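You operate a simulated robot arm through the tools that you are given. There is no shell and no other tool. Be economical: measure what you need, move in short steps, check, and stop when the job is done.

You run a simulated two-armed robot. Do the job below in one go: nothing can be reset, and whatever is moved stays where it is left.

Task
Sample the air with the dust counter on the sample tray; set the grade knob by the chart.
Fine: counter back on its base.

The check looks at the end state, three seconds after you hand in, the way a careful person would. Anything else that was tipped, shoved, dropped, spilled or broken makes it a failure.

Robot
Two 7-joint arms with fingered hands on one trunk, on a base that drives. Base frame: it is fixed to the floor where the robot stands at the start and does not move with it; the origin is under the middle of the robot, x ahead of it, y to its left, z up. Readings come in m, rad, newtons and seconds.
The left shoulder is at the start at [0.042, 0.162, 1.061], the right one opposite. Places, roughly: air conditioner switch [0.9, -0.2, 1.1]; grade knob [0.7, -0.7, 1.1]; heat knob [0.8, -0.4, 1.1]; mode knob [0.9, -0.3, 1.1]; start key [0.8, 0, 1.1]; top of the dust counter base [0.8, 0, 0.9]; top of the sample tray [0.7, -0.4, 0.9]; vane switch [0.8, -0.5, 1.1]. Payload 4 kg a hand.
Tool frame (each hand has its own): the origin (TCP) lies between the finger pads and is the grasp point; the fingertips stand 0.036 m ahead of it; z points along the fingers, y is the line along which they close. Largest opening 0.124 m; the body of the gripper starts 0.042 m behind the TCP. The gripper is a hand of 4 fingers: y runs from the thumb to the fingers, the wrist lies at [-0.015, -0.099, -0.189] in the tool frame.
Orientation is told as [roll, pitch, yaw] about the base's x, y, z axes, in that order, counted from this pose: with the fingers straight down and the wrist toward the robot, the tool's x, y and z point along [0, 1, 0], [1, 0, 0] and [0, 0, -1] of the base frame.

Tools
- The arms move only by the tool nudge_tool. It takes "left_steps", "right_steps" or both (then of equal length, played together; a hand with none holds still); each is a list of rows, each a list of 6 numbers: the shift along the tool's x, y, z in m, then the turn, a rotation vector about the tool's x, y, z in rad. In form: [[tx, ty, tz, rx, ry, rz], ...]. A call has 1 to 12 rows; each row is the pose to reach, as a shift and turn from the pose commanded when the call began, along the tool's axes at that moment. Each row takes 0.2 s and may step no farther than 0.05 m and 0.15 rad from the row before; otherwise, the whole call is refused. Where a pose cannot be reached the arm comes as near as it can. A force on the tool above 40 N (or 10 N above the force at the start of the call, whichever is more), or a blocked arm, ends the call early, and 0.2 s more pass. In this call time passes only in rows, and 0.2 s behind the last. The reply holds the time, the measured pose of the TCP, the force on the tool along the base axes, the opening and the grip force, in the units named above and with some noise, with the torque about the TCP (base axes, N m) and any sound that the robot's microphone picked up.
- Cameras (640 x 400 px; columns grow to the right, rows downward): "scene" is now at [0.1452, -0.0402, 1.3197]; the picture's right is [-0.44, -0.90, 0.07], its down [-0.27, 0.06, -0.96] and it looks along [0.86, -0.44, -0.27] (base axes); focal length 238 px, centre (320, 200). "left" rides on the left gripper at [-0.075, -0.086, -0.123] in its tool frame; the picture's right is [-0.70, -0.34, 0.63], its down [0.64, -0.68, 0.35] and it looks along [0.32, 0.65, 0.69] (tool axes); focal length 275 px, centre (320, 200). "right" rides on the right gripper at [0.075, -0.086, -0.123] in its tool frame; the picture's right is [-0.70, 0.34, -0.63], its down [-0.64, -0.68, 0.35] and it looks along [-0.32, 0.65, 0.69] (tool axes); focal length 275 px, centre (320, 200).
- capture(camera): a new picture of that camera. It takes no simulated time.
- slide_trunk(by): slides the trunk up (or, below 0, down) by that many m; the arms and the scene camera ride with it, the base frame stays. It gives what a move gives, with no picture.
- roll_base(legs): drives the robot by 1 to 6 legs, each [ahead, left, turn to the left] in m, m and rad, along the robot's own axes; the way and the turn of a leg run together, so that a leg with both is an arc; at most 1.5 m and 3.142 rad a leg. The arms and the cameras ride along, it lands a little off, and it stops where it bumps. It gives what a move gives.
- finger_targets(index, middle, ring, thumb_bend, thumb_turn, hand): sets how far each is bent, from 0 (flat) to 100 (curled in); at 30 the hand is open as for a grip, at 70 the pads meet at the TCP. One left out holds its place. A second passes; each finger stops where it meets its share of the squeeze, and holds until it gets a number again. It is the only way to open and close the hand. It gives what a move gives, with no picture; readings hold the bend of each and the force on the fingers (four entries, about 0 where the hand has none), thumb and palm. thumb_turn goes from beside the hand (0) to across from the fingers (100), as for a grip.
- head_to(pan, tilt): turns the head with the scene camera to pan (to the left, within 1.501 rad either way) and tilt (down, from -0.506 to 1.204), counted from straight ahead of the robot. It gives what a move gives.
- pixel_to_xyz(camera, pixels): for up to 12 pixels [column, row] of the newest picture of that camera ("zoom" is the newest enlarged one), the place [x, y, z] in the base frame of the surface seen there, good to about 0.003 m. It takes no simulated time.
- inspect(camera, box): a new picture of the part [left, top, right, bottom] of that camera's present view, enlarged. It takes no simulated time.
- sign_off(): hands the job in; it is judged then, once.

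Keep the steps short. Do not move on a guess: measure, check each grasp and each placing, and mend mistakes. In all there are 80 turns and 78 pictures (those below and enlarged ones count). Leave the grippers open and the arms clear of the work at the hand-in unless told otherwise, and finish with a single line.

The tools are called by a JSON object that holds its "api" and its "payload". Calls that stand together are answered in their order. nudge_tool: Moves the arms, as the interface text tells. Its arguments: {"type":"object","properties":{"left_steps":{"type":"array"},"right_steps":{"type":"array"}},"required":[]} The other tools are called the same way: slide_trunk (by) slides the trunk up or down; finger_targets (index, middle, ring, thumb_bend, thumb_turn, hand) moves the fingers one by one; roll_base (legs) drives the base; head_to (pan, tilt) turns the head that bears the scene camera; capture (camera) takes a picture; pixel_to_xyz (camera, pixels) gives the place of the surface under pixels of a picture; inspect (camera, box) takes an enlarged picture of a part of a camera's view; sign_off () hands the job in.

At the start:

```text
time: 0.0
left_eef_pos: [0.8609, -0.0359, 1.3444]
left_tool_rot: [0.0, 0.001, 0.001]
left_force: [-0.6, 0.8, 0.2]
left_torque: [-0.01, -0.01, 0.01]
left_grip_width: 0.124
left_finger_force: 0.0
left_shape: jaw
left_bend: [30.0, 30.0, 30.0, 30.0, 98.0]
left_finger forces: [0.0, 0.1, 0.0, 0.0, 0.1, 0.0]
right_eef_pos: [0.4393, -0.6078, 1.3887]
right_tool_rot: [0.0, -0.001, 0.0]
right_force: [0.0, 0.7, -0.1]
right_torque: [0.0, -0.01, 0.02]
right_grip_width: 0.1235
right_finger_force: 0.0
right_shape: jaw
right_bend: [30.0, 30.0, 30.0, 30.0, 98.0]
right_finger forces: [0.1, 0.0, 0.0, 0.1, 0.1, 0.0]
trunk travel left (down, up): [-0.225, 0.253]
robot x, y, heading: [0.0, -0.0035, 0.001]
head pan, tilt: [-0.457, 0.134]
```

scene: 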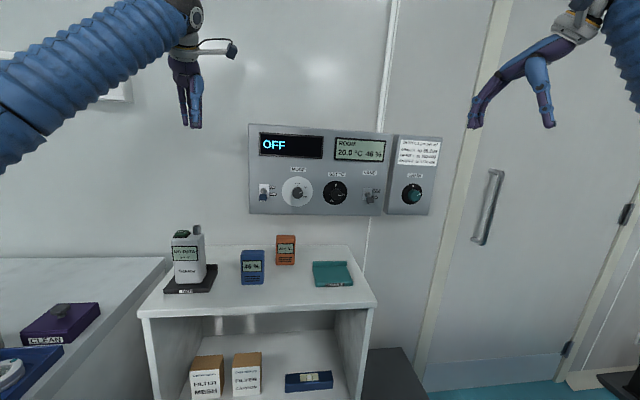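
right: 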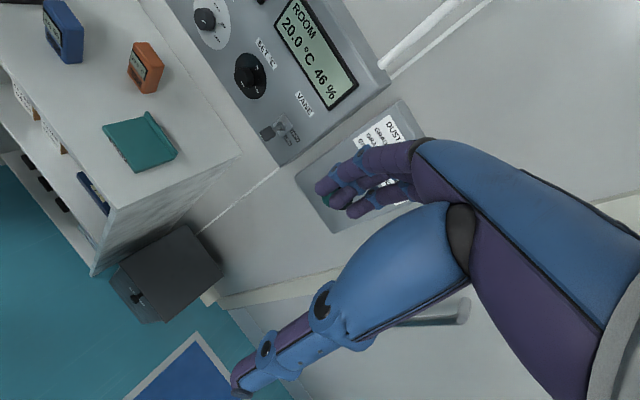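
left: 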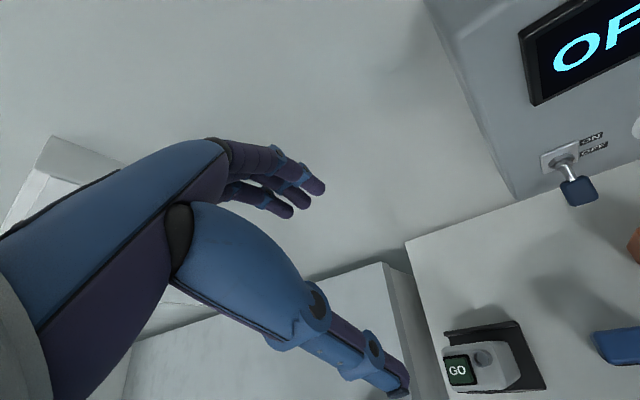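

I see the counter on its base near (188,262), the teal tray near (332,273), and the chart near (418,152). I'll zoom in on the chart and knob, the counter, and the tray.

{"api": "inspect", "payload": {"camera": "scene", "box": [380, 130, 450, 220]}}

{"api": "inspect", "payload": {"camera": "scene", "box": [150, 215, 250, 300]}}

{"api": "inspect", "payload": {"camera": "scene", "box": [225, 225, 385, 325]}}

{"api": "pixel_to_xyz", "payload": {"camera": "scene", "pixels": [[188, 243], [187, 270], [196, 229], [181, 233], [168, 288], [206, 290], [214, 265], [412, 194], [332, 273], [316, 262], [346, 262], [352, 285]]}}

```text
4.44 times, centred on (415, 175) of scene
```

zoom: 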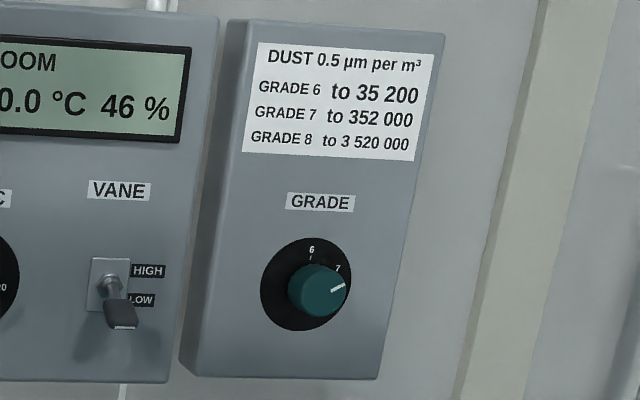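

```text
4.71 times, centred on (200, 258) of scene
```

zoom: 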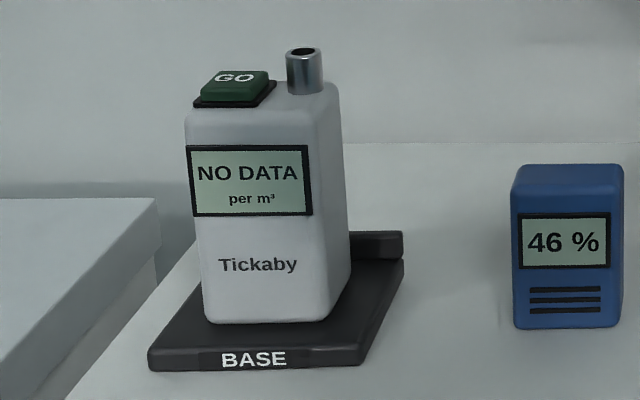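

```text
4.00 times, centred on (305, 275) of scene
```

zoom: 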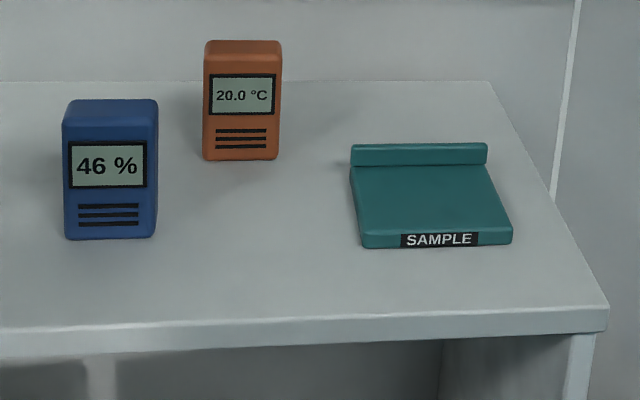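

```text
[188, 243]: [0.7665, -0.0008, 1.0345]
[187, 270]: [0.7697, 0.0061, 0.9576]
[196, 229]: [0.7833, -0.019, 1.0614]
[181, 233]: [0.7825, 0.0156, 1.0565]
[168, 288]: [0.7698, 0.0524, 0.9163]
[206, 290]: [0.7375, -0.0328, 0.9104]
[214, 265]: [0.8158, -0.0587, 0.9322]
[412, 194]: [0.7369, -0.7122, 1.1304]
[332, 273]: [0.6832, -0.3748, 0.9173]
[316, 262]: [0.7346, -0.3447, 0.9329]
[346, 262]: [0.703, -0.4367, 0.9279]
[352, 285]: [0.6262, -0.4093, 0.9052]
```

The knob points near 7 now and the chart has three bands. I'll measure the counter more precisely on a zoomed view.

{"api": "inspect", "payload": {"camera": "scene", "box": [150, 215, 250, 300]}}

{"api": "pixel_to_xyz", "payload": {"camera": "zoom", "pixels": [[195, 125], [304, 130], [212, 300], [315, 300], [325, 120], [340, 270], [305, 56], [240, 78], [280, 102], [160, 352], [365, 340], [400, 268]]}}

{"api": "capture", "payload": {"camera": "left"}}

{"api": "pixel_to_xyz", "payload": {"camera": "left", "pixels": [[459, 369], [482, 357], [505, 345], [515, 386], [450, 345], [520, 328], [542, 385], [575, 190], [500, 348], [535, 370]]}}

```text
4.71 times, centred on (200, 258) of scene
```

zoom: 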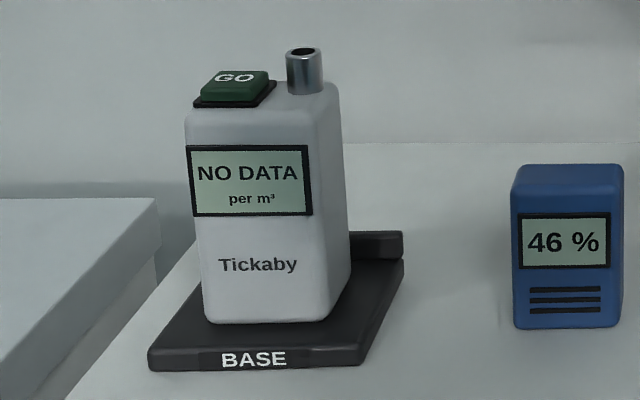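

```text
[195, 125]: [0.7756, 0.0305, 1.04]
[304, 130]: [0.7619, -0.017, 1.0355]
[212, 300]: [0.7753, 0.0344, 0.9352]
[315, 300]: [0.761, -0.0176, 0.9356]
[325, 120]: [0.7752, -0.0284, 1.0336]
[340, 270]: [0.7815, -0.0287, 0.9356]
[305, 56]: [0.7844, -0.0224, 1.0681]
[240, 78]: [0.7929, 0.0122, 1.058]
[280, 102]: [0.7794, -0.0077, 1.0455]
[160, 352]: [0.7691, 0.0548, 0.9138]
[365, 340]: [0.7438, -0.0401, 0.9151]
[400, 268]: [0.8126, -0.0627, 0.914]
```

```text
70 pictures are left
```

left: 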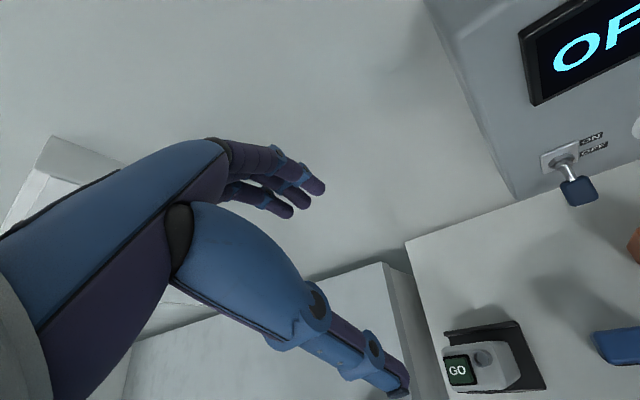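

```text
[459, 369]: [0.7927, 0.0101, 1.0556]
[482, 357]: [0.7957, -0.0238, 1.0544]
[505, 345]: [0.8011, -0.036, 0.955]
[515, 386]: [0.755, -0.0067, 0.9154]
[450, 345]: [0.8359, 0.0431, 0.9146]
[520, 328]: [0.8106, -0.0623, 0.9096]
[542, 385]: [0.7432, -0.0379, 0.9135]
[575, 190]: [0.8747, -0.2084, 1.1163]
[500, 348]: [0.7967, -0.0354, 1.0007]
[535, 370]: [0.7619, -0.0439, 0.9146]
```

Counter: yaw about -15°, centre about (0.79, 0.00), nozzle top 1.068. Next I measure the tray and the controls above it.

{"api": "inspect", "payload": {"camera": "scene", "box": [285, 245, 385, 305]}}

{"api": "pixel_to_xyz", "payload": {"camera": "scene", "pixels": [[297, 194], [335, 192], [370, 196], [263, 193], [320, 213], [405, 213], [314, 285], [350, 284], [315, 263], [345, 263], [332, 262], [334, 281]]}}

```text
6.40 times, centred on (335, 275) of scene
```

zoom: 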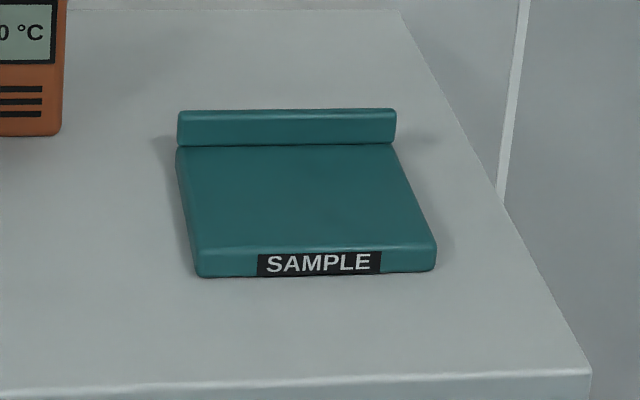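

```text
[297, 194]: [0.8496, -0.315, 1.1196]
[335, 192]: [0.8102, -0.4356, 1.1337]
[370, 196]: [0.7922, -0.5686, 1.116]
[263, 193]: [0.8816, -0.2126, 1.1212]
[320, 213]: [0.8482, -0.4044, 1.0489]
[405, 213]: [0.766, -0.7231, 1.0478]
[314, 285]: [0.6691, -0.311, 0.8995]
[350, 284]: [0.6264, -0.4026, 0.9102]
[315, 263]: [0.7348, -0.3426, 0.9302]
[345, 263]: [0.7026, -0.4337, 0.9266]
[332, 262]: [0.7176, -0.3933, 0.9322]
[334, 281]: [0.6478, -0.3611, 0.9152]
```

{"api": "pixel_to_xyz", "payload": {"camera": "zoom", "pixels": [[200, 247], [428, 240], [182, 152], [388, 150], [182, 120], [392, 118], [290, 195], [200, 270], [432, 262], [290, 128], [590, 365], [400, 15]]}}

```text
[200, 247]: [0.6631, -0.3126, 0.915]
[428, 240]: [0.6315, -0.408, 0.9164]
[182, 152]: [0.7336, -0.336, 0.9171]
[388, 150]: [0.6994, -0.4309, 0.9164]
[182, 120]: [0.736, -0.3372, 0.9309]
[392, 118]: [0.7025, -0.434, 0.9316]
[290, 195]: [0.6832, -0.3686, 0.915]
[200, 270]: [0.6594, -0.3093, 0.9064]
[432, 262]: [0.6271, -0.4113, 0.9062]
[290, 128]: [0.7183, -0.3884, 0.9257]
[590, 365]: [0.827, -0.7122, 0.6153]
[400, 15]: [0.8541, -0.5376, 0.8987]
```

Tray plate: centre (0.682, -0.372), top 0.916, yaw -19°. I'll move the left hand away to the left and bring the right hand toward a spot above the counter.

{"api": "nudge_tool", "payload": {"left_steps": [[0.03, -0.013, 0, 0, 0, 0], [0.06, -0.026, 0, 0, 0, 0], [0.09, -0.039, 0, 0, 0, 0], [0.12, -0.052, 0, 0, 0, 0], [0.15, -0.065, 0, 0, 0, 0], [0.18, -0.078, 0, 0, 0, 0], [0.21, -0.091, 0, 0, 0, 0], [0.24, -0.104, 0, 0, 0, 0], [0.27, -0.117, 0, 0, 0, 0], [0.3, -0.13, 0, 0, 0, 0], [0.33, -0.143, 0, 0, 0, 0], [0.36, -0.156, 0, 0, 0, 0]], "right_steps": [[0.0395, 0.0235, 0.006, 0, 0, 0.022], [0.079, 0.047, 0.012, 0, 0, 0.044], [0.1185, 0.0705, 0.018, 0, 0, 0.066], [0.158, 0.094, 0.024, 0, 0, 0.088], [0.1975, 0.1175, 0.03, 0, 0, 0.11], [0.237, 0.141, 0.036, 0, 0, 0.132], [0.2765, 0.1645, 0.042, 0, 0, 0.154], [0.316, 0.188, 0.048, 0, 0, 0.176], [0.3555, 0.2115, 0.054, 0, 0, 0.198], [0.395, 0.235, 0.06, 0, 0, 0.22], [0.4345, 0.2585, 0.066, 0, 0, 0.242], [0.474, 0.282, 0.072, 0, 0, 0.264]]}}

{"api": "capture", "payload": {"camera": "scene"}}

```text
time: 2.6
left_eef_pos: [0.7036, 0.3263, 1.3424]
left_tool_rot: [-0.003, 0.003, -0.001]
left_force: [0.3, -0.4, 0.0]
left_torque: [-0.01, 0.01, -0.03]
left_grip_width: 0.1238
left_finger_force: 0.1
left_shape: jaw
left_bend: [30.0, 30.0, 30.0, 30.0, 98.0]
left_finger forces: [0.1, 0.0, 0.1, 0.0, 0.0, 0.1]
right_eef_pos: [0.721, -0.1312, 1.319]
right_tool_rot: [-0.001, -0.002, -0.265]
right_force: [-0.3, -0.2, 0.7]
right_torque: [-0.04, -0.05, -0.03]
right_grip_width: 0.1238
right_finger_force: 0.2
right_shape: jaw
right_bend: [30.0, 30.0, 30.0, 30.0, 98.0]
right_finger forces: [0.0, 0.1, 0.0, 0.0, 0.0, 0.0]
trunk travel left (down, up): [-0.225, 0.253]
robot x, y, heading: [0.0019, 0.0006, -0.005]
head pan, tilt: [-0.457, 0.134]
```

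```text
68 pictures are left
```

scene: 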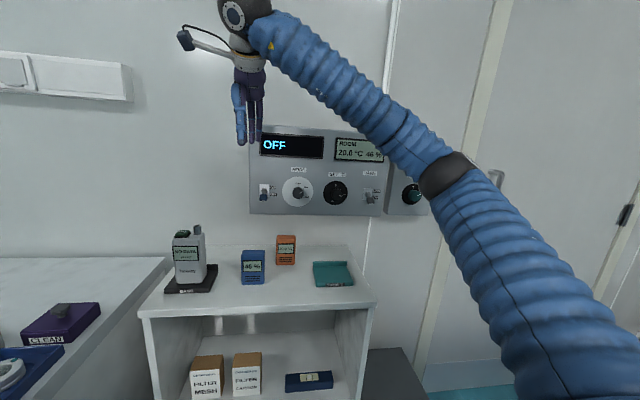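

The right hand is high over the shelf with yaw -0.265. Next it goes to a hover over the counter with fingertips at about z 1.12, and I look.

{"api": "nudge_tool", "payload": {"right_steps": [[0.03, 0.007, 0.032, 0, 0, 0], [0.06, 0.014, 0.064, 0, 0, 0], [0.09, 0.021, 0.096, 0, 0, 0], [0.12, 0.028, 0.128, 0, 0, 0], [0.143, 0.034, 0.149, 0, 0, 0]]}}

{"api": "inspect", "payload": {"camera": "scene", "box": [130, 150, 290, 300]}}

{"api": "capture", "payload": {"camera": "right"}}

```text
time: 3.8
left_eef_pos: [0.7045, 0.324, 1.3424]
left_tool_rot: [-0.001, 0.002, 0.002]
left_force: [1.1, 0.5, 0.4]
left_torque: [-0.02, 0.0, 0.0]
left_grip_width: 0.1239
left_finger_force: 0.1
left_shape: jaw
left_bend: [30.0, 30.0, 30.0, 30.0, 98.0]
left_finger forces: [0.1, 0.1, 0.0, 0.0, 0.0, 0.0]
right_eef_pos: [0.792, -0.0013, 1.168]
right_tool_rot: [0.0, 0.0, -0.264]
right_force: [0.6, -0.2, -0.1]
right_torque: [0.0, 0.02, 0.01]
right_grip_width: 0.1236
right_finger_force: 0.0
right_shape: jaw
right_bend: [30.0, 30.0, 30.0, 30.0, 98.0]
right_finger forces: [0.1, 0.0, 0.0, 0.1, 0.0, 0.0]
trunk travel left (down, up): [-0.225, 0.253]
robot x, y, heading: [-0.0009, -0.0009, 0.002]
head pan, tilt: [-0.457, 0.134]
```

```text
2.67 times, centred on (210, 225) of scene
```

zoom: 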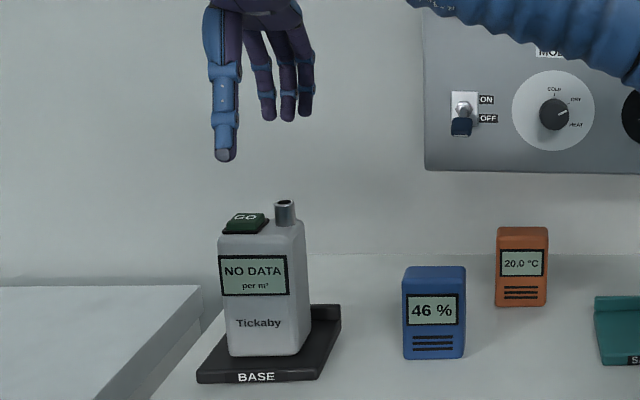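

```text
66 pictures are left
```

right: 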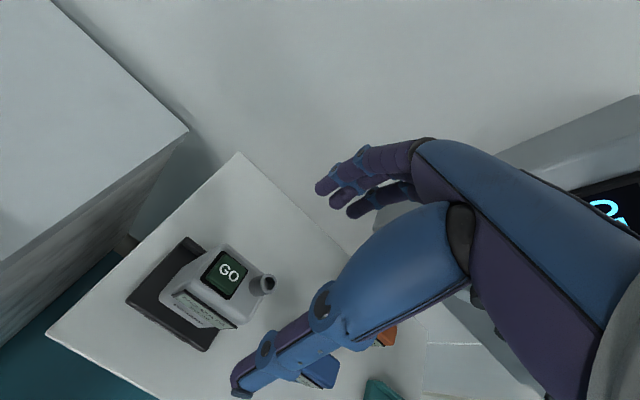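

I measure the fingertip positions and the top of the counter from these views.

{"api": "pixel_to_xyz", "payload": {"camera": "zoom", "pixels": [[225, 154], [268, 112], [289, 113], [306, 110], [284, 206], [250, 222], [300, 280], [222, 250]]}}

{"api": "pixel_to_xyz", "payload": {"camera": "right", "pixels": [[229, 273], [263, 285], [206, 250], [163, 302], [232, 328], [255, 310], [242, 388], [325, 187]]}}

```text
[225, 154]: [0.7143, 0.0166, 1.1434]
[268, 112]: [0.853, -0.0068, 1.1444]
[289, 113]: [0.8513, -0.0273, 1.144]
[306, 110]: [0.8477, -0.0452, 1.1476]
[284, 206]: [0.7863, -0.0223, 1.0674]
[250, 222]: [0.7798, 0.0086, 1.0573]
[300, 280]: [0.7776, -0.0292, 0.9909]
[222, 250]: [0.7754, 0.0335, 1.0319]
```

```text
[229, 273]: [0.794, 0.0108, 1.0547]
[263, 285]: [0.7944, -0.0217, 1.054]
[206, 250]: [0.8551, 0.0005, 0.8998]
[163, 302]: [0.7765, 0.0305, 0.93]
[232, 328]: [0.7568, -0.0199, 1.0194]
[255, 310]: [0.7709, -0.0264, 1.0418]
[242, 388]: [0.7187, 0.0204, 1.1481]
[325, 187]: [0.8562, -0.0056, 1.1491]
```

The thumb (x≈0.718) and fingers (x≈0.85) straddle the counter (x≈0.77–0.81). I lower to TCP z≈1.036, with the palm about 1 cm above the nozzle.

{"api": "nudge_tool", "payload": {"right_steps": [[0, 0, 0.033, 0, 0, 0], [0, 0, 0.066, 0, 0, 0], [0, 0, 0.099, 0, 0, 0], [0, 0, 0.12, 0, 0, 0], [0, 0, 0.132, 0, 0, 0]]}}

{"api": "inspect", "payload": {"camera": "scene", "box": [140, 190, 260, 300]}}

```text
time: 5.0
left_eef_pos: [0.7033, 0.3235, 1.3426]
left_tool_rot: [0.0, 0.001, -0.002]
left_force: [0.1, -0.9, -0.9]
left_torque: [0.01, -0.01, 0.03]
left_grip_width: 0.1238
left_finger_force: 0.1
left_shape: jaw
left_bend: [30.0, 30.0, 30.0, 30.0, 98.0]
left_finger forces: [0.0, 0.0, 0.0, 0.1, 0.0, 0.0]
right_eef_pos: [0.7904, -0.0026, 1.0359]
right_tool_rot: [0.001, 0.0, -0.264]
right_force: [-0.5, -1.0, 0.3]
right_torque: [-0.01, 0.02, 0.02]
right_grip_width: 0.1234
right_finger_force: 0.0
right_shape: jaw
right_bend: [30.0, 30.0, 30.0, 30.0, 98.0]
right_finger forces: [0.0, 0.1, 0.1, 0.1, 0.1, 0.0]
trunk travel left (down, up): [-0.225, 0.253]
robot x, y, heading: [-0.0001, 0.0003, -0.004]
head pan, tilt: [-0.457, 0.134]
```

```text
3.64 times, centred on (200, 245) of scene
```

zoom: 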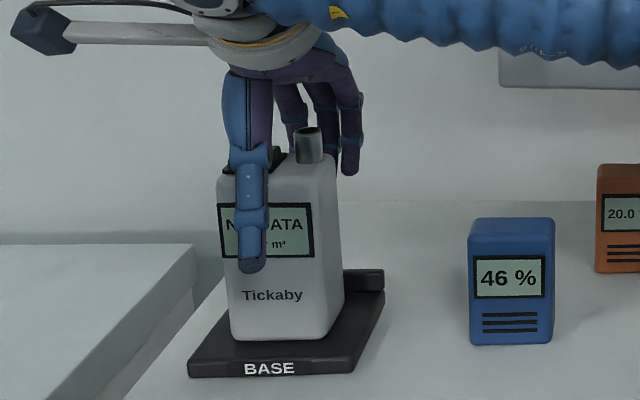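

The hand sits around the counter, with the fingers a little to its right. I shift 8 mm along tool x, then close part-way.

{"api": "nudge_tool", "payload": {"right_steps": [[0.008, 0, 0, 0, 0, 0]]}}

{"api": "finger_targets", "payload": {"hand": "right", "index": 48, "middle": 48, "ring": 48, "thumb_bend": 48}}

{"api": "inspect", "payload": {"camera": "scene", "box": [140, 190, 260, 300]}}

```text
time: 5.4
left_eef_pos: [0.7047, 0.3257, 1.3436]
left_tool_rot: [-0.002, 0.001, 0.001]
left_force: [0.1, 0.6, 0.6]
left_torque: [-0.02, 0.02, -0.02]
left_grip_width: 0.1239
left_finger_force: 0.2
left_shape: jaw
left_bend: [30.0, 30.0, 30.0, 30.0, 98.0]
left_finger forces: [0.0, 0.0, 0.0, 0.0, 0.1, 0.1]
right_eef_pos: [0.7921, 0.0039, 1.0354]
right_tool_rot: [0.002, 0.0, -0.263]
right_force: [0.4, -0.3, -0.7]
right_torque: [0.0, 0.02, -0.03]
right_grip_width: 0.1239
right_finger_force: 0.0
right_shape: jaw
right_bend: [30.0, 30.0, 30.0, 30.0, 98.0]
right_finger forces: [0.0, 0.1, 0.0, 0.0, 0.0, 0.0]
trunk travel left (down, up): [-0.225, 0.253]
robot x, y, heading: [-0.0007, 0.0029, 0.001]
head pan, tilt: [-0.457, 0.134]
```

```text
time: 6.4
left_eef_pos: [0.7039, 0.3236, 1.3427]
left_tool_rot: [0.0, 0.001, 0.001]
left_force: [0.3, 0.0, 0.3]
left_torque: [0.02, 0.0, 0.01]
left_grip_width: 0.1238
left_finger_force: 0.1
left_shape: jaw
left_bend: [30.0, 30.0, 30.0, 30.0, 98.0]
left_finger forces: [0.0, 0.0, 0.0, 0.1, 0.0, 0.1]
right_eef_pos: [0.7916, 0.0036, 1.0366]
right_tool_rot: [0.0, 0.0, -0.265]
right_force: [-1.5, 0.1, 1.3]
right_torque: [0.02, 0.02, 0.0]
right_grip_width: 0.0695
right_finger_force: 0.5
right_shape: fingers
right_bend: [48.0, 48.0, 48.0, 48.0, 98.0]
right_finger forces: [0.0, 0.1, 0.1, 0.0, 1.1, 0.0]
trunk travel left (down, up): [-0.225, 0.253]
robot x, y, heading: [0.0009, 0.0021, 0.004]
head pan, tilt: [-0.457, 0.134]
```

```text
3.64 times, centred on (200, 245) of scene
```

zoom: 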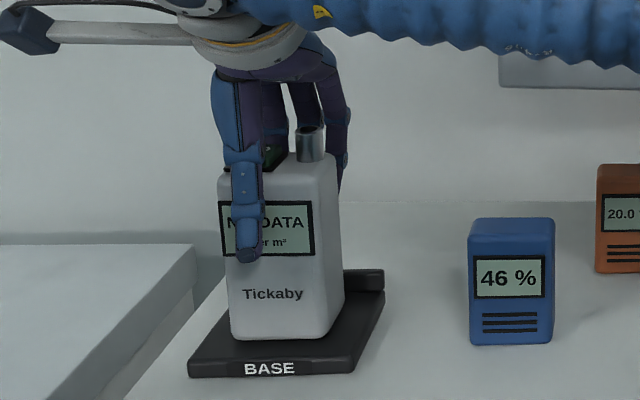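

The thumb has just touched (about 1 N) and the fingers have not. I close the fingers, keeping the thumb still.

{"api": "finger_targets", "payload": {"hand": "right", "index": 56, "middle": 56, "ring": 56}}

```text
time: 7.4
left_eef_pos: [0.7043, 0.3237, 1.3434]
left_tool_rot: [-0.001, 0.0, 0.001]
left_force: [0.4, 0.0, -0.1]
left_torque: [0.0, 0.0, -0.02]
left_grip_width: 0.1237
left_finger_force: 0.1
left_shape: jaw
left_bend: [30.0, 30.0, 30.0, 30.0, 98.0]
left_finger forces: [0.1, 0.0, 0.1, 0.0, 0.1, 0.0]
right_eef_pos: [0.7932, 0.0034, 1.0357]
right_tool_rot: [0.001, 0.0, -0.264]
right_force: [0.1, -0.6, 0.3]
right_torque: [-0.04, -0.22, 0.01]
right_grip_width: 0.0622
right_finger_force: 4.2
right_shape: fingers
right_bend: [54.0, 55.0, 55.0, 47.0, 97.0]
right_finger forces: [2.4, 1.7, 1.0, 0.1, 4.1, 0.0]
trunk travel left (down, up): [-0.225, 0.253]
robot x, y, heading: [-0.0008, 0.001, 0.0]
head pan, tilt: [-0.457, 0.134]
```

All fingers are in contact. I squeeze harder.

{"api": "finger_targets", "payload": {"hand": "right", "index": 68, "middle": 68, "ring": 68, "thumb_bend": 62}}

{"api": "inspect", "payload": {"camera": "scene", "box": [140, 190, 260, 300]}}

```text
time: 8.4
left_eef_pos: [0.7025, 0.3249, 1.3452]
left_tool_rot: [0.002, 0.001, 0.0]
left_force: [-0.8, 0.4, -0.1]
left_torque: [-0.01, 0.02, 0.02]
left_grip_width: 0.1235
left_finger_force: 0.0
left_shape: jaw
left_bend: [30.0, 30.0, 30.0, 30.0, 98.0]
left_finger forces: [0.0, 0.0, 0.1, 0.0, 0.1, 0.0]
right_eef_pos: [0.7926, 0.0042, 1.0373]
right_tool_rot: [-0.001, -0.002, -0.264]
right_force: [3.0, -2.1, 15.8]
right_torque: [-0.38, -0.79, 0.05]
right_grip_width: 0.0589
right_finger_force: 33.3
right_shape: fingers
right_bend: [55.0, 57.0, 59.0, 55.0, 95.0]
right_finger forces: [13.6, 11.0, 10.4, 0.0, 32.5, 0.1]
trunk travel left (down, up): [-0.225, 0.253]
robot x, y, heading: [-0.0019, -0.0006, 0.001]
head pan, tilt: [-0.457, 0.134]
```

```text
3.64 times, centred on (200, 245) of scene
```

zoom: 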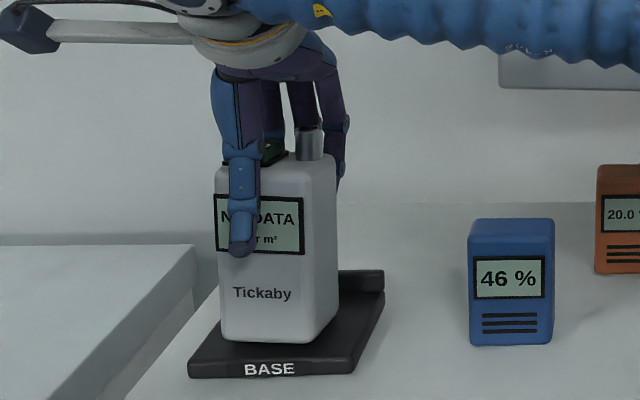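

The grip is 33 N. The counter shifted a few mm toward the front. I lift 6 cm and check.

{"api": "nudge_tool", "payload": {"right_steps": [[0, 0, -0.02, 0, 0, 0], [0, 0, -0.04, 0, 0, 0], [0, 0, -0.06, 0, 0, 0]]}}

{"api": "inspect", "payload": {"camera": "scene", "box": [140, 190, 260, 300]}}

{"api": "capture", "payload": {"camera": "right"}}

```text
time: 9.2
left_eef_pos: [0.7038, 0.3247, 1.3426]
left_tool_rot: [0.001, -0.002, 0.003]
left_force: [-0.5, 0.0, 0.2]
left_torque: [0.02, 0.02, -0.02]
left_grip_width: 0.124
left_finger_force: 0.1
left_shape: jaw
left_bend: [30.0, 30.0, 30.0, 30.0, 98.0]
left_finger forces: [0.0, 0.0, 0.1, 0.0, 0.0, 0.1]
right_eef_pos: [0.7925, 0.0042, 1.0965]
right_tool_rot: [-0.001, 0.002, -0.264]
right_force: [0.4, -0.4, -4.2]
right_torque: [-0.04, -0.06, -0.01]
right_grip_width: 0.0552
right_finger_force: 26.7
right_shape: fingers
right_bend: [56.0, 59.0, 61.0, 56.0, 95.0]
right_finger forces: [11.1, 8.2, 8.3, 0.0, 26.3, 0.1]
trunk travel left (down, up): [-0.225, 0.253]
robot x, y, heading: [-0.0006, -0.0003, -0.004]
head pan, tilt: [-0.457, 0.134]
```

```text
3.64 times, centred on (200, 245) of scene
```

zoom: 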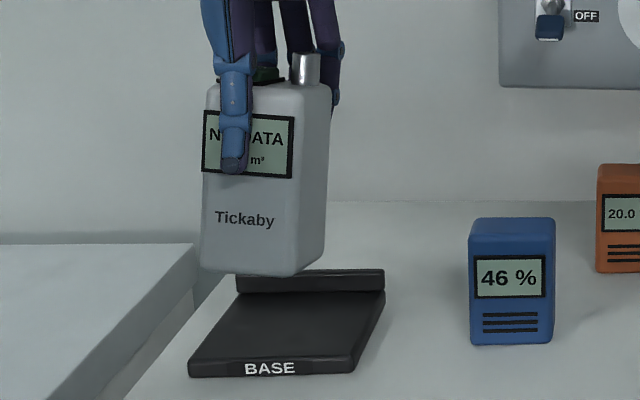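

```text
61 pictures are left
```

right: 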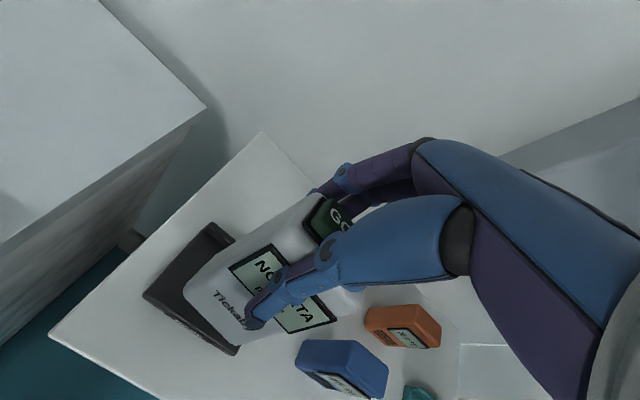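

It's lifted but looks tilted. I measure its faces.

{"api": "pixel_to_xyz", "payload": {"camera": "zoom", "pixels": [[212, 100], [290, 105], [210, 255], [285, 262], [310, 110], [312, 250], [245, 245], [270, 98], [305, 58], [322, 110], [318, 245], [225, 190]]}}

```text
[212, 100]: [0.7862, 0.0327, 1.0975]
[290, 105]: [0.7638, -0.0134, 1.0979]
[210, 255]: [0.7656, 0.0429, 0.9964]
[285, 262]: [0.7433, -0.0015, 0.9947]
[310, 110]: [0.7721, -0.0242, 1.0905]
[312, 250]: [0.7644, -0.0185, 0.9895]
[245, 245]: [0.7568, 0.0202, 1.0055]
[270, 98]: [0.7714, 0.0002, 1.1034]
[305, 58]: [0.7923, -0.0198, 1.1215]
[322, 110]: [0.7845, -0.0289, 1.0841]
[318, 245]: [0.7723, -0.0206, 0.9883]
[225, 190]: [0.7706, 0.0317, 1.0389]
```

It sits in the hand leaning 13° (bottom toward me) and yawed to -26°. I'll carry it to a hover by the tray while turning the hand to correct both.

{"api": "nudge_tool", "payload": {"right_steps": [[0, -0.02, -0.035, -0.019, -0.0036, -0.0107], [-0.02, -0.045, -0.07, -0.038, -0.007, -0.021], [-0.06, -0.06, -0.0735, -0.057, -0.011, -0.032], [-0.1, -0.06, -0.0735, -0.075, -0.014, -0.043], [-0.14, -0.06, -0.0735, -0.094, -0.018, -0.053], [-0.18, -0.06, -0.0735, -0.113, -0.0215, -0.064], [-0.22, -0.055, -0.0735, -0.132, -0.025, -0.075], [-0.26, -0.05, -0.0735, -0.151, -0.029, -0.085], [-0.3, -0.045, -0.0735, -0.17, -0.032, -0.096], [-0.335, -0.04, -0.0735, -0.188, -0.036, -0.107], [-0.365, -0.035, -0.0735, -0.207, -0.039, -0.117], [-0.386, -0.0325, -0.0735, -0.226, -0.043, -0.128]]}}

{"api": "inspect", "payload": {"camera": "scene", "box": [250, 180, 410, 300]}}

```text
time: 11.8
left_eef_pos: [0.7045, 0.3248, 1.3425]
left_tool_rot: [0.0, 0.0, 0.002]
left_force: [-0.3, -0.3, 0.2]
left_torque: [0.02, 0.0, -0.01]
left_grip_width: 0.1234
left_finger_force: 0.0
left_shape: jaw
left_bend: [30.0, 30.0, 30.0, 30.0, 98.0]
left_finger forces: [0.0, 0.0, 0.0, 0.0, 0.0, 0.1]
right_eef_pos: [0.6614, -0.362, 1.1706]
right_tool_rot: [-0.057, -0.224, -0.13]
right_force: [0.1, -0.4, -5.9]
right_torque: [0.01, -0.01, 0.01]
right_grip_width: 0.055
right_finger_force: 25.9
right_shape: fingers
right_bend: [56.0, 59.0, 61.0, 56.0, 95.0]
right_finger forces: [10.6, 7.5, 7.7, 0.0, 25.8, 0.0]
trunk travel left (down, up): [-0.225, 0.253]
robot x, y, heading: [-0.0001, -0.0009, -0.005]
head pan, tilt: [-0.457, 0.134]
```

```text
3.33 times, centred on (330, 240) of scene
```

zoom: 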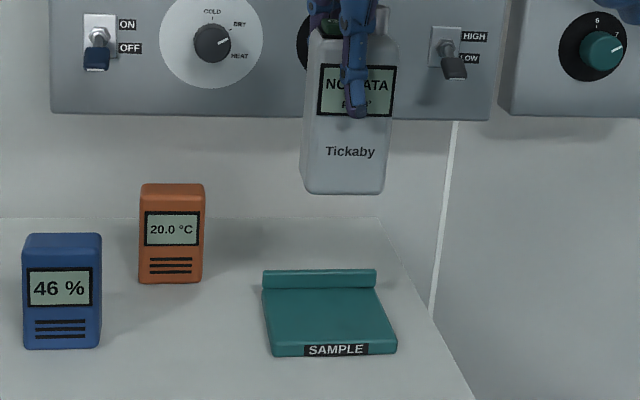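

{"api": "pixel_to_xyz", "payload": {"camera": "zoom", "pixels": [[312, 55], [396, 60], [312, 120], [385, 125], [308, 175], [380, 178], [345, 185], [305, 100], [303, 170], [304, 184], [384, 186], [390, 55]]}}

{"api": "inspect", "payload": {"camera": "scene", "box": [315, 180, 365, 240]}}

```text
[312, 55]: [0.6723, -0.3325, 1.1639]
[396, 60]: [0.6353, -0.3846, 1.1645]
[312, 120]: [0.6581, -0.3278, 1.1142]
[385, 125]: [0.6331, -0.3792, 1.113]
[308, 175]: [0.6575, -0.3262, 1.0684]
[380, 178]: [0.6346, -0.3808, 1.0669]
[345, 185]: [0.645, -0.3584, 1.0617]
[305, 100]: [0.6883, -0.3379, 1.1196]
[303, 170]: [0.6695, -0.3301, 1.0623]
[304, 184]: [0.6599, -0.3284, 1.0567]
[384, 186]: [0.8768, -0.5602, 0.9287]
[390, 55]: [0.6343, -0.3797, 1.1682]
```

```text
6.67 times, centred on (340, 210) of scene
```

zoom: 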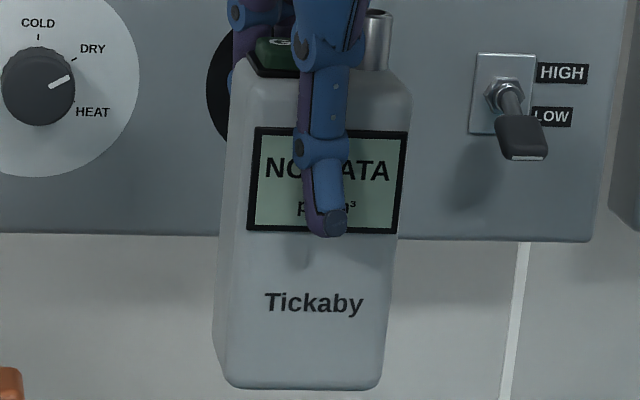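

{"api": "pixel_to_xyz", "payload": {"camera": "zoom", "pixels": [[243, 260], [385, 265], [243, 340], [375, 340], [245, 130], [395, 115], [235, 375], [365, 378], [265, 100], [300, 350], [219, 330], [240, 110]]}}

```text
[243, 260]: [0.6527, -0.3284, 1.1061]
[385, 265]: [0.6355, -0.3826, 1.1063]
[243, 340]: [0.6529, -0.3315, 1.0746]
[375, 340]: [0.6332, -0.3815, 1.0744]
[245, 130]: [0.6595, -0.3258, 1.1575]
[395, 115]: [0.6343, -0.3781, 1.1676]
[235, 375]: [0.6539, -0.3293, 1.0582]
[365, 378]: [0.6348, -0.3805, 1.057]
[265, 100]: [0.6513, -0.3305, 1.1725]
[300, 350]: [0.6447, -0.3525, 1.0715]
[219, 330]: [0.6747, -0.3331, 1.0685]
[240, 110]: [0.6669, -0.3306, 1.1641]
```

The counter is now upright, yaw about -20°, bottom at about z 1.053, centre about (0.667, -0.364). I lower by 0.125 while moving over the tray centre.

{"api": "nudge_tool", "payload": {"right_steps": [[0.004, 0.01, 0.008, 0, 0, 0], [0.003, 0.004, 0.04, 0, 0, 0], [0.002, -0.003, 0.075, 0, 0, 0], [0.0015, -0.009, 0.11, 0, 0, 0], [0.0011, -0.0117, 0.1256, 0, 0, 0]]}}

{"api": "inspect", "payload": {"camera": "scene", "box": [290, 215, 390, 305]}}

```text
time: 13.0
left_eef_pos: [0.7047, 0.3238, 1.3444]
left_tool_rot: [-0.002, 0.002, 0.002]
left_force: [0.1, 0.2, 0.1]
left_torque: [0.0, 0.01, -0.03]
left_grip_width: 0.1236
left_finger_force: 0.1
left_shape: jaw
left_bend: [30.0, 30.0, 30.0, 30.0, 98.0]
left_finger forces: [0.0, 0.1, 0.0, 0.0, 0.1, 0.1]
right_eef_pos: [0.6773, -0.3685, 1.0451]
right_tool_rot: [-0.056, -0.221, -0.129]
right_force: [0.5, 0.7, -5.8]
right_torque: [0.01, 0.0, 0.0]
right_grip_width: 0.0549
right_finger_force: 25.9
right_shape: fingers
right_bend: [56.0, 59.0, 61.0, 56.0, 95.0]
right_finger forces: [10.4, 7.5, 7.7, 0.1, 25.8, 0.0]
trunk travel left (down, up): [-0.225, 0.253]
robot x, y, heading: [-0.002, 0.0019, 0.005]
head pan, tilt: [-0.457, 0.134]
```

```text
4.44 times, centred on (340, 260) of scene
```

zoom: 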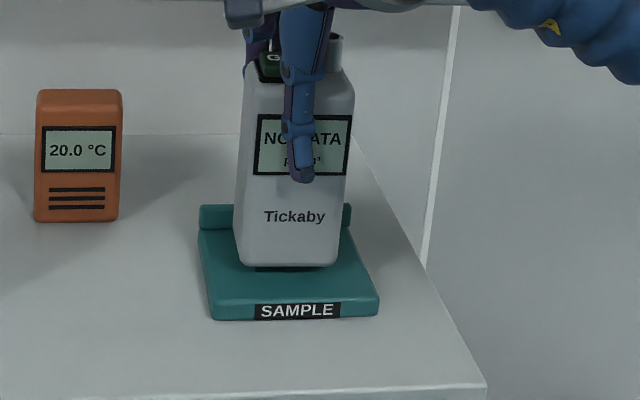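

It hovers nicely over the plate. I measure its pose before setting it down.

{"api": "pixel_to_xyz", "payload": {"camera": "zoom", "pixels": [[248, 190], [342, 190], [245, 245], [335, 245], [260, 95], [345, 100], [290, 262], [290, 290], [240, 240], [290, 268]]}}

```text
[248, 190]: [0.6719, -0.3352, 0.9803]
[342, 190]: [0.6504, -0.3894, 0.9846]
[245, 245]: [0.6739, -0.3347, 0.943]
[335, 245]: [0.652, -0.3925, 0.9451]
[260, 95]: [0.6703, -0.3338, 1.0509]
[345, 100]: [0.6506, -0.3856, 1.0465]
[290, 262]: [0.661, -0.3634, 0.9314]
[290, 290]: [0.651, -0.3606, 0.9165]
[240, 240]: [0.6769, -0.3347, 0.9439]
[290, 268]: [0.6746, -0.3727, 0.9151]
```

The pose is good and the gap is about 12 mm. I lower in small steps.

{"api": "nudge_tool", "payload": {"right_steps": [[0.0003, -0.0011, 0.0049, 0, 0, 0], [0.0005, -0.002, 0.0088, 0, 0, 0], [0.0006, -0.0024, 0.0107, 0, 0, 0]]}}

```text
time: 13.8
left_eef_pos: [0.7038, 0.3248, 1.3427]
left_tool_rot: [0.002, 0.0, 0.001]
left_force: [0.9, 0.3, 0.7]
left_torque: [0.0, 0.01, 0.01]
left_grip_width: 0.1236
left_finger_force: 0.1
left_shape: jaw
left_bend: [30.0, 30.0, 30.0, 30.0, 98.0]
left_finger forces: [0.0, 0.0, 0.1, 0.1, 0.1, 0.0]
right_eef_pos: [0.6769, -0.3698, 1.0366]
right_tool_rot: [-0.057, -0.226, -0.129]
right_force: [1.6, -0.4, 7.3]
right_torque: [0.02, -0.11, 0.02]
right_grip_width: 0.0548
right_finger_force: 26.4
right_shape: fingers
right_bend: [56.0, 59.0, 61.0, 56.0, 95.0]
right_finger forces: [11.0, 8.1, 8.5, 0.1, 24.9, 0.0]
trunk travel left (down, up): [-0.225, 0.253]
robot x, y, heading: [-0.0018, 0.0008, -0.001]
head pan, tilt: [-0.457, 0.134]
```

It touches the tray (+7 N). I release gradually.

{"api": "finger_targets", "payload": {"hand": "right", "index": 53, "middle": 56, "ring": 58, "thumb_bend": 53}}

{"api": "finger_targets", "payload": {"hand": "right", "index": 30, "middle": 30, "ring": 30, "thumb_bend": 30}}

{"api": "inspect", "payload": {"camera": "scene", "box": [290, 215, 390, 305]}}

```text
time: 14.8
left_eef_pos: [0.7034, 0.3243, 1.3438]
left_tool_rot: [0.0, 0.0, 0.0]
left_force: [0.8, 0.3, 0.3]
left_torque: [-0.01, -0.02, 0.03]
left_grip_width: 0.1235
left_finger_force: 0.0
left_shape: jaw
left_bend: [30.0, 30.0, 30.0, 30.0, 98.0]
left_finger forces: [0.0, 0.1, 0.1, 0.1, 0.0, 0.1]
right_eef_pos: [0.676, -0.3679, 1.0347]
right_tool_rot: [-0.058, -0.221, -0.128]
right_force: [0.2, 0.9, 0.4]
right_torque: [0.02, -0.01, -0.04]
right_grip_width: 0.0563
right_finger_force: 2.3
right_shape: fingers
right_bend: [52.0, 55.0, 56.0, 53.0, 97.0]
right_finger forces: [0.8, 1.3, 0.8, 0.1, 2.9, 0.0]
trunk travel left (down, up): [-0.225, 0.253]
robot x, y, heading: [0.002, -0.0018, 0.001]
head pan, tilt: [-0.457, 0.134]
```

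```text
time: 15.8
left_eef_pos: [0.7031, 0.3239, 1.3435]
left_tool_rot: [0.0, 0.001, -0.001]
left_force: [0.3, -0.3, 0.3]
left_torque: [0.01, 0.0, -0.02]
left_grip_width: 0.1236
left_finger_force: 0.1
left_shape: jaw
left_bend: [30.0, 30.0, 30.0, 30.0, 98.0]
left_finger forces: [0.1, 0.0, 0.0, 0.0, 0.0, 0.0]
right_eef_pos: [0.6761, -0.3685, 1.0344]
right_tool_rot: [-0.057, -0.222, -0.129]
right_force: [-0.1, -0.3, 0.0]
right_torque: [0.01, 0.01, -0.01]
right_grip_width: 0.1231
right_finger_force: 0.1
right_shape: fingers
right_bend: [30.0, 30.0, 30.0, 30.0, 97.0]
right_finger forces: [0.0, 0.0, 0.0, 0.1, 0.1, 0.0]
trunk travel left (down, up): [-0.225, 0.253]
robot x, y, heading: [-0.0032, -0.0008, -0.003]
head pan, tilt: [-0.457, 0.134]
```

```text
4.44 times, centred on (340, 260) of scene
```

zoom: 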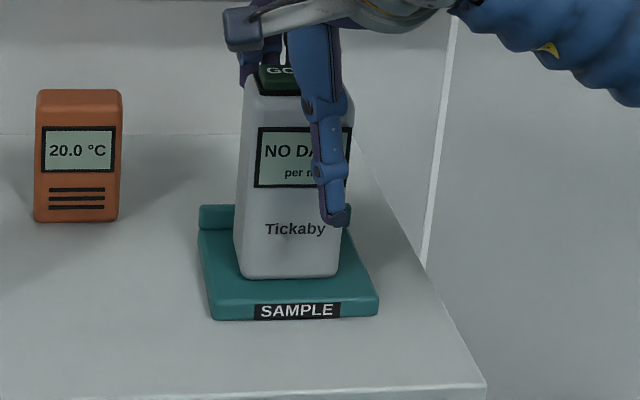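

The counter stands on the tray and shows "NO DATA". I lift the hand straight up and out of the way.

{"api": "nudge_tool", "payload": {"right_steps": [[-0.0017, 0.0066, -0.0292, 0, 0, 0], [-0.0034, 0.0133, -0.0584, 0, 0, 0], [-0.0051, 0.0199, -0.0876, 0, 0, 0], [-0.0068, 0.0265, -0.1168, 0, 0, 0]]}}

{"api": "finger_targets", "payload": {"hand": "right", "index": 40, "middle": 100, "ring": 100, "thumb_bend": 30}}

{"api": "capture", "payload": {"camera": "scene"}}

{"api": "capture", "payload": {"camera": "right"}}

```text
time: 16.8
left_eef_pos: [0.7046, 0.3247, 1.343]
left_tool_rot: [0.0, 0.0, -0.001]
left_force: [0.8, 0.3, -0.1]
left_torque: [-0.02, -0.02, -0.03]
left_grip_width: 0.1236
left_finger_force: 0.0
left_shape: jaw
left_bend: [30.0, 30.0, 30.0, 30.0, 98.0]
left_finger forces: [0.0, 0.0, 0.0, 0.0, 0.0, 0.0]
right_eef_pos: [0.6759, -0.3687, 1.1546]
right_tool_rot: [-0.056, -0.222, -0.131]
right_force: [0.3, -0.5, 0.4]
right_torque: [0.03, -0.01, -0.01]
right_grip_width: 0.1231
right_finger_force: 0.1
right_shape: fingers
right_bend: [30.0, 30.0, 30.0, 30.0, 97.0]
right_finger forces: [0.0, 0.0, 0.1, 0.0, 0.0, 0.1]
trunk travel left (down, up): [-0.225, 0.253]
robot x, y, heading: [-0.0047, 0.0003, -0.008]
head pan, tilt: [-0.457, 0.134]
```

```text
time: 17.8
left_eef_pos: [0.7039, 0.3248, 1.3422]
left_tool_rot: [0.0, 0.0, 0.002]
left_force: [0.2, 0.0, -0.6]
left_torque: [-0.01, -0.06, -0.01]
left_grip_width: 0.124
left_finger_force: 0.2
left_shape: jaw
left_bend: [30.0, 30.0, 30.0, 30.0, 98.0]
left_finger forces: [0.0, 0.1, 0.0, 0.0, 0.0, 0.1]
right_eef_pos: [0.6755, -0.3688, 1.1536]
right_tool_rot: [-0.059, -0.224, -0.13]
right_force: [0.4, 0.6, -0.2]
right_torque: [0.0, -0.02, -0.03]
right_grip_width: 0.1083
right_finger_force: 0.0
right_shape: fingers
right_bend: [40.0, 100.0, 100.0, 30.0, 97.0]
right_finger forces: [0.0, 0.1, 0.1, 0.1, 0.0, 0.1]
trunk travel left (down, up): [-0.225, 0.253]
robot x, y, heading: [0.0011, 0.001, 0.002]
head pan, tilt: [-0.457, 0.134]
```

```text
56 pictures are left
```

scene: 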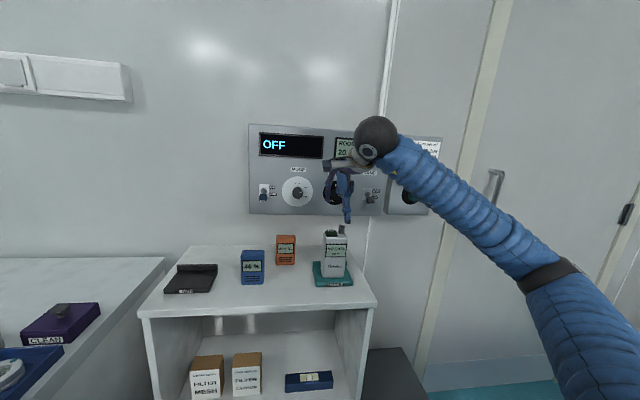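

```text
55 pictures are left
```

right: 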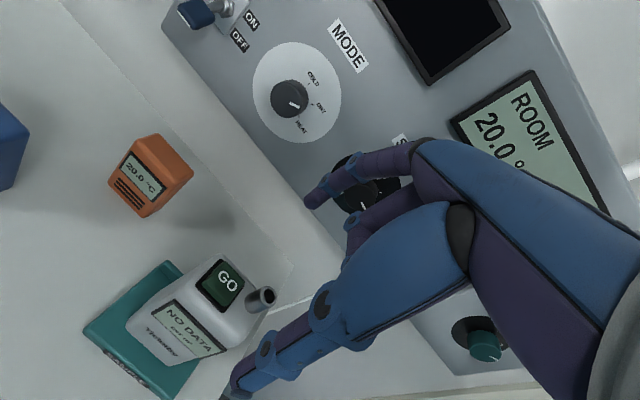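

The counter is untouched. The index tip is at right-camera pixel (310,203). I turn the hand level, slightly nose-down, so the index becomes the lowest point.

{"api": "nudge_tool", "payload": {"right_steps": [[0, 0, -0.008, 0.1, 0.014, 0], [0, 0, -0.016, 0.2, 0.028, 0], [0, 0, -0.02, 0.3, 0.042, 0]]}}

{"api": "inspect", "payload": {"camera": "scene", "box": [280, 150, 400, 295]}}

{"api": "capture", "payload": {"camera": "right"}}

```text
time: 18.6
left_eef_pos: [0.7047, 0.324, 1.3431]
left_tool_rot: [0.001, 0.002, -0.001]
left_force: [1.0, -0.2, 0.0]
left_torque: [0.0, -0.01, -0.03]
left_grip_width: 0.1236
left_finger_force: 0.1
left_shape: jaw
left_bend: [30.0, 30.0, 30.0, 30.0, 98.0]
left_finger forces: [0.0, 0.0, 0.0, 0.1, 0.1, 0.1]
right_eef_pos: [0.6718, -0.3666, 1.1721]
right_tool_rot: [-0.016, 0.078, -0.14]
right_force: [-0.1, 0.7, -1.1]
right_torque: [0.01, -0.01, 0.01]
right_grip_width: 0.1081
right_finger_force: 0.1
right_shape: fingers
right_bend: [40.0, 100.0, 100.0, 30.0, 97.0]
right_finger forces: [0.1, 0.1, 0.0, 0.1, 0.1, 0.0]
trunk travel left (down, up): [-0.225, 0.253]
robot x, y, heading: [-0.0002, 0.0018, 0.004]
head pan, tilt: [-0.457, 0.134]
```

```text
2.76 times, centred on (340, 222) of scene
```

zoom: 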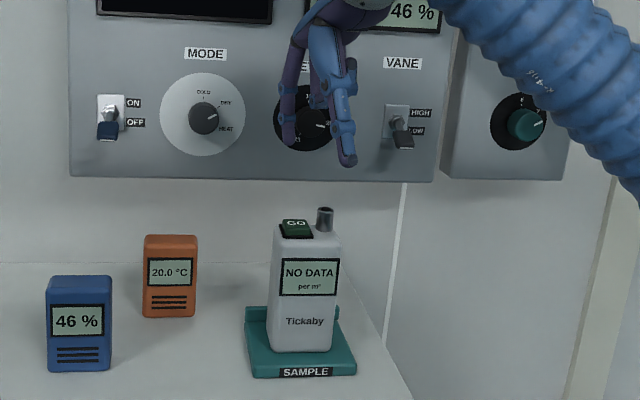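

```text
53 pictures are left
```

right: 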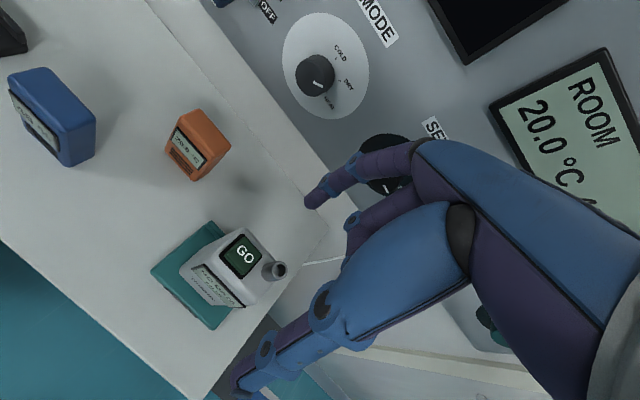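

{"api": "pixel_to_xyz", "payload": {"camera": "right", "pixels": [[310, 201], [316, 195], [244, 255], [276, 270], [245, 385]]}}

{"api": "pixel_to_xyz", "payload": {"camera": "zoom", "pixels": [[289, 143], [289, 130], [297, 226], [346, 160], [324, 209], [275, 250], [330, 255]]}}

```text
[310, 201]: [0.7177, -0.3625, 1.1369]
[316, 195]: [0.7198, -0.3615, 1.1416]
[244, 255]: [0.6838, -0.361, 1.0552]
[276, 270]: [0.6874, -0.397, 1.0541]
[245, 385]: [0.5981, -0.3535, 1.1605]
```

```text
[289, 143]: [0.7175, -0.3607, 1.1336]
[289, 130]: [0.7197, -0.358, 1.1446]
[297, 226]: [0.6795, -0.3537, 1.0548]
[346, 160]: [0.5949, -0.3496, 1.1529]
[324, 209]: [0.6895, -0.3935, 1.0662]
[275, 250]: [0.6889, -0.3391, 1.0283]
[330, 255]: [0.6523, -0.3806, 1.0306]
```

Index tip: about (0.720, -0.362, 1.131). GO button: about (0.683, -0.361, 1.057). I move the tip to about 17 mm above the button.

{"api": "nudge_tool", "payload": {"right_steps": [[-0.002, -0.017, 0.01, 0, 0, 0], [-0.004, -0.0343, 0.025, 0, 0, 0], [-0.004, -0.0343, 0.042, 0, 0, 0], [-0.004, -0.0343, 0.056, 0, 0, 0]]}}

{"api": "capture", "payload": {"camera": "right"}}

{"api": "inspect", "payload": {"camera": "scene", "box": [300, 190, 370, 260]}}

```text
time: 19.6
left_eef_pos: [0.7041, 0.3244, 1.3428]
left_tool_rot: [0.0, -0.001, 0.0]
left_force: [-0.1, 0.0, 0.7]
left_torque: [-0.02, 0.02, 0.02]
left_grip_width: 0.1234
left_finger_force: 0.1
left_shape: jaw
left_bend: [30.0, 30.0, 30.0, 30.0, 98.0]
left_finger forces: [0.0, 0.1, 0.0, 0.1, 0.1, 0.0]
right_eef_pos: [0.6331, -0.3654, 1.1191]
right_tool_rot: [-0.015, 0.078, -0.141]
right_force: [0.2, 0.1, 0.0]
right_torque: [-0.01, -0.03, 0.0]
right_grip_width: 0.1082
right_finger_force: 0.1
right_shape: fingers
right_bend: [40.0, 100.0, 100.0, 30.0, 97.0]
right_finger forces: [0.0, 0.0, 0.0, 0.0, 0.0, 0.0]
trunk travel left (down, up): [-0.225, 0.253]
robot x, y, heading: [-0.0011, -0.0011, -0.001]
head pan, tilt: [-0.457, 0.134]
```

```text
52 pictures are left
```

right: 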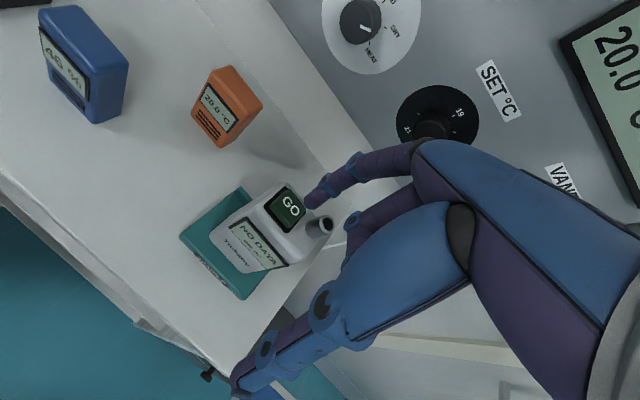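

```text
5.71 times, centred on (335, 225) of scene
```

zoom: 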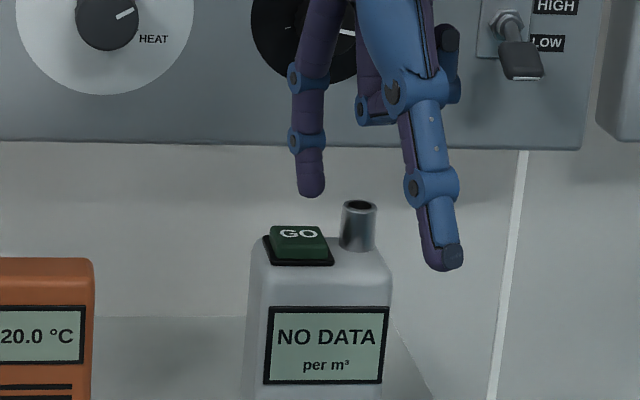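

{"api": "pixel_to_xyz", "payload": {"camera": "zoom", "pixels": [[311, 190], [311, 170], [298, 234], [282, 232], [318, 240], [358, 206]]}}

{"api": "pixel_to_xyz", "payload": {"camera": "right", "pixels": [[310, 201], [290, 206], [283, 196], [294, 219], [274, 207]]}}

```text
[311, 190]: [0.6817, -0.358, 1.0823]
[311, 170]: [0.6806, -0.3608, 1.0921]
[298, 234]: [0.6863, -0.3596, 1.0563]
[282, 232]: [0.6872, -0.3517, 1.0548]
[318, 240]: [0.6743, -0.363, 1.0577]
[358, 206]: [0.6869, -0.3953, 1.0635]
```

```text
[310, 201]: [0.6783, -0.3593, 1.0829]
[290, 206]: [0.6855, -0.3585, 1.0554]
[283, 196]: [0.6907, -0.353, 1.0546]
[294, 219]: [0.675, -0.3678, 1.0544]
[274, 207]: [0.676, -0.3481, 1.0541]
```

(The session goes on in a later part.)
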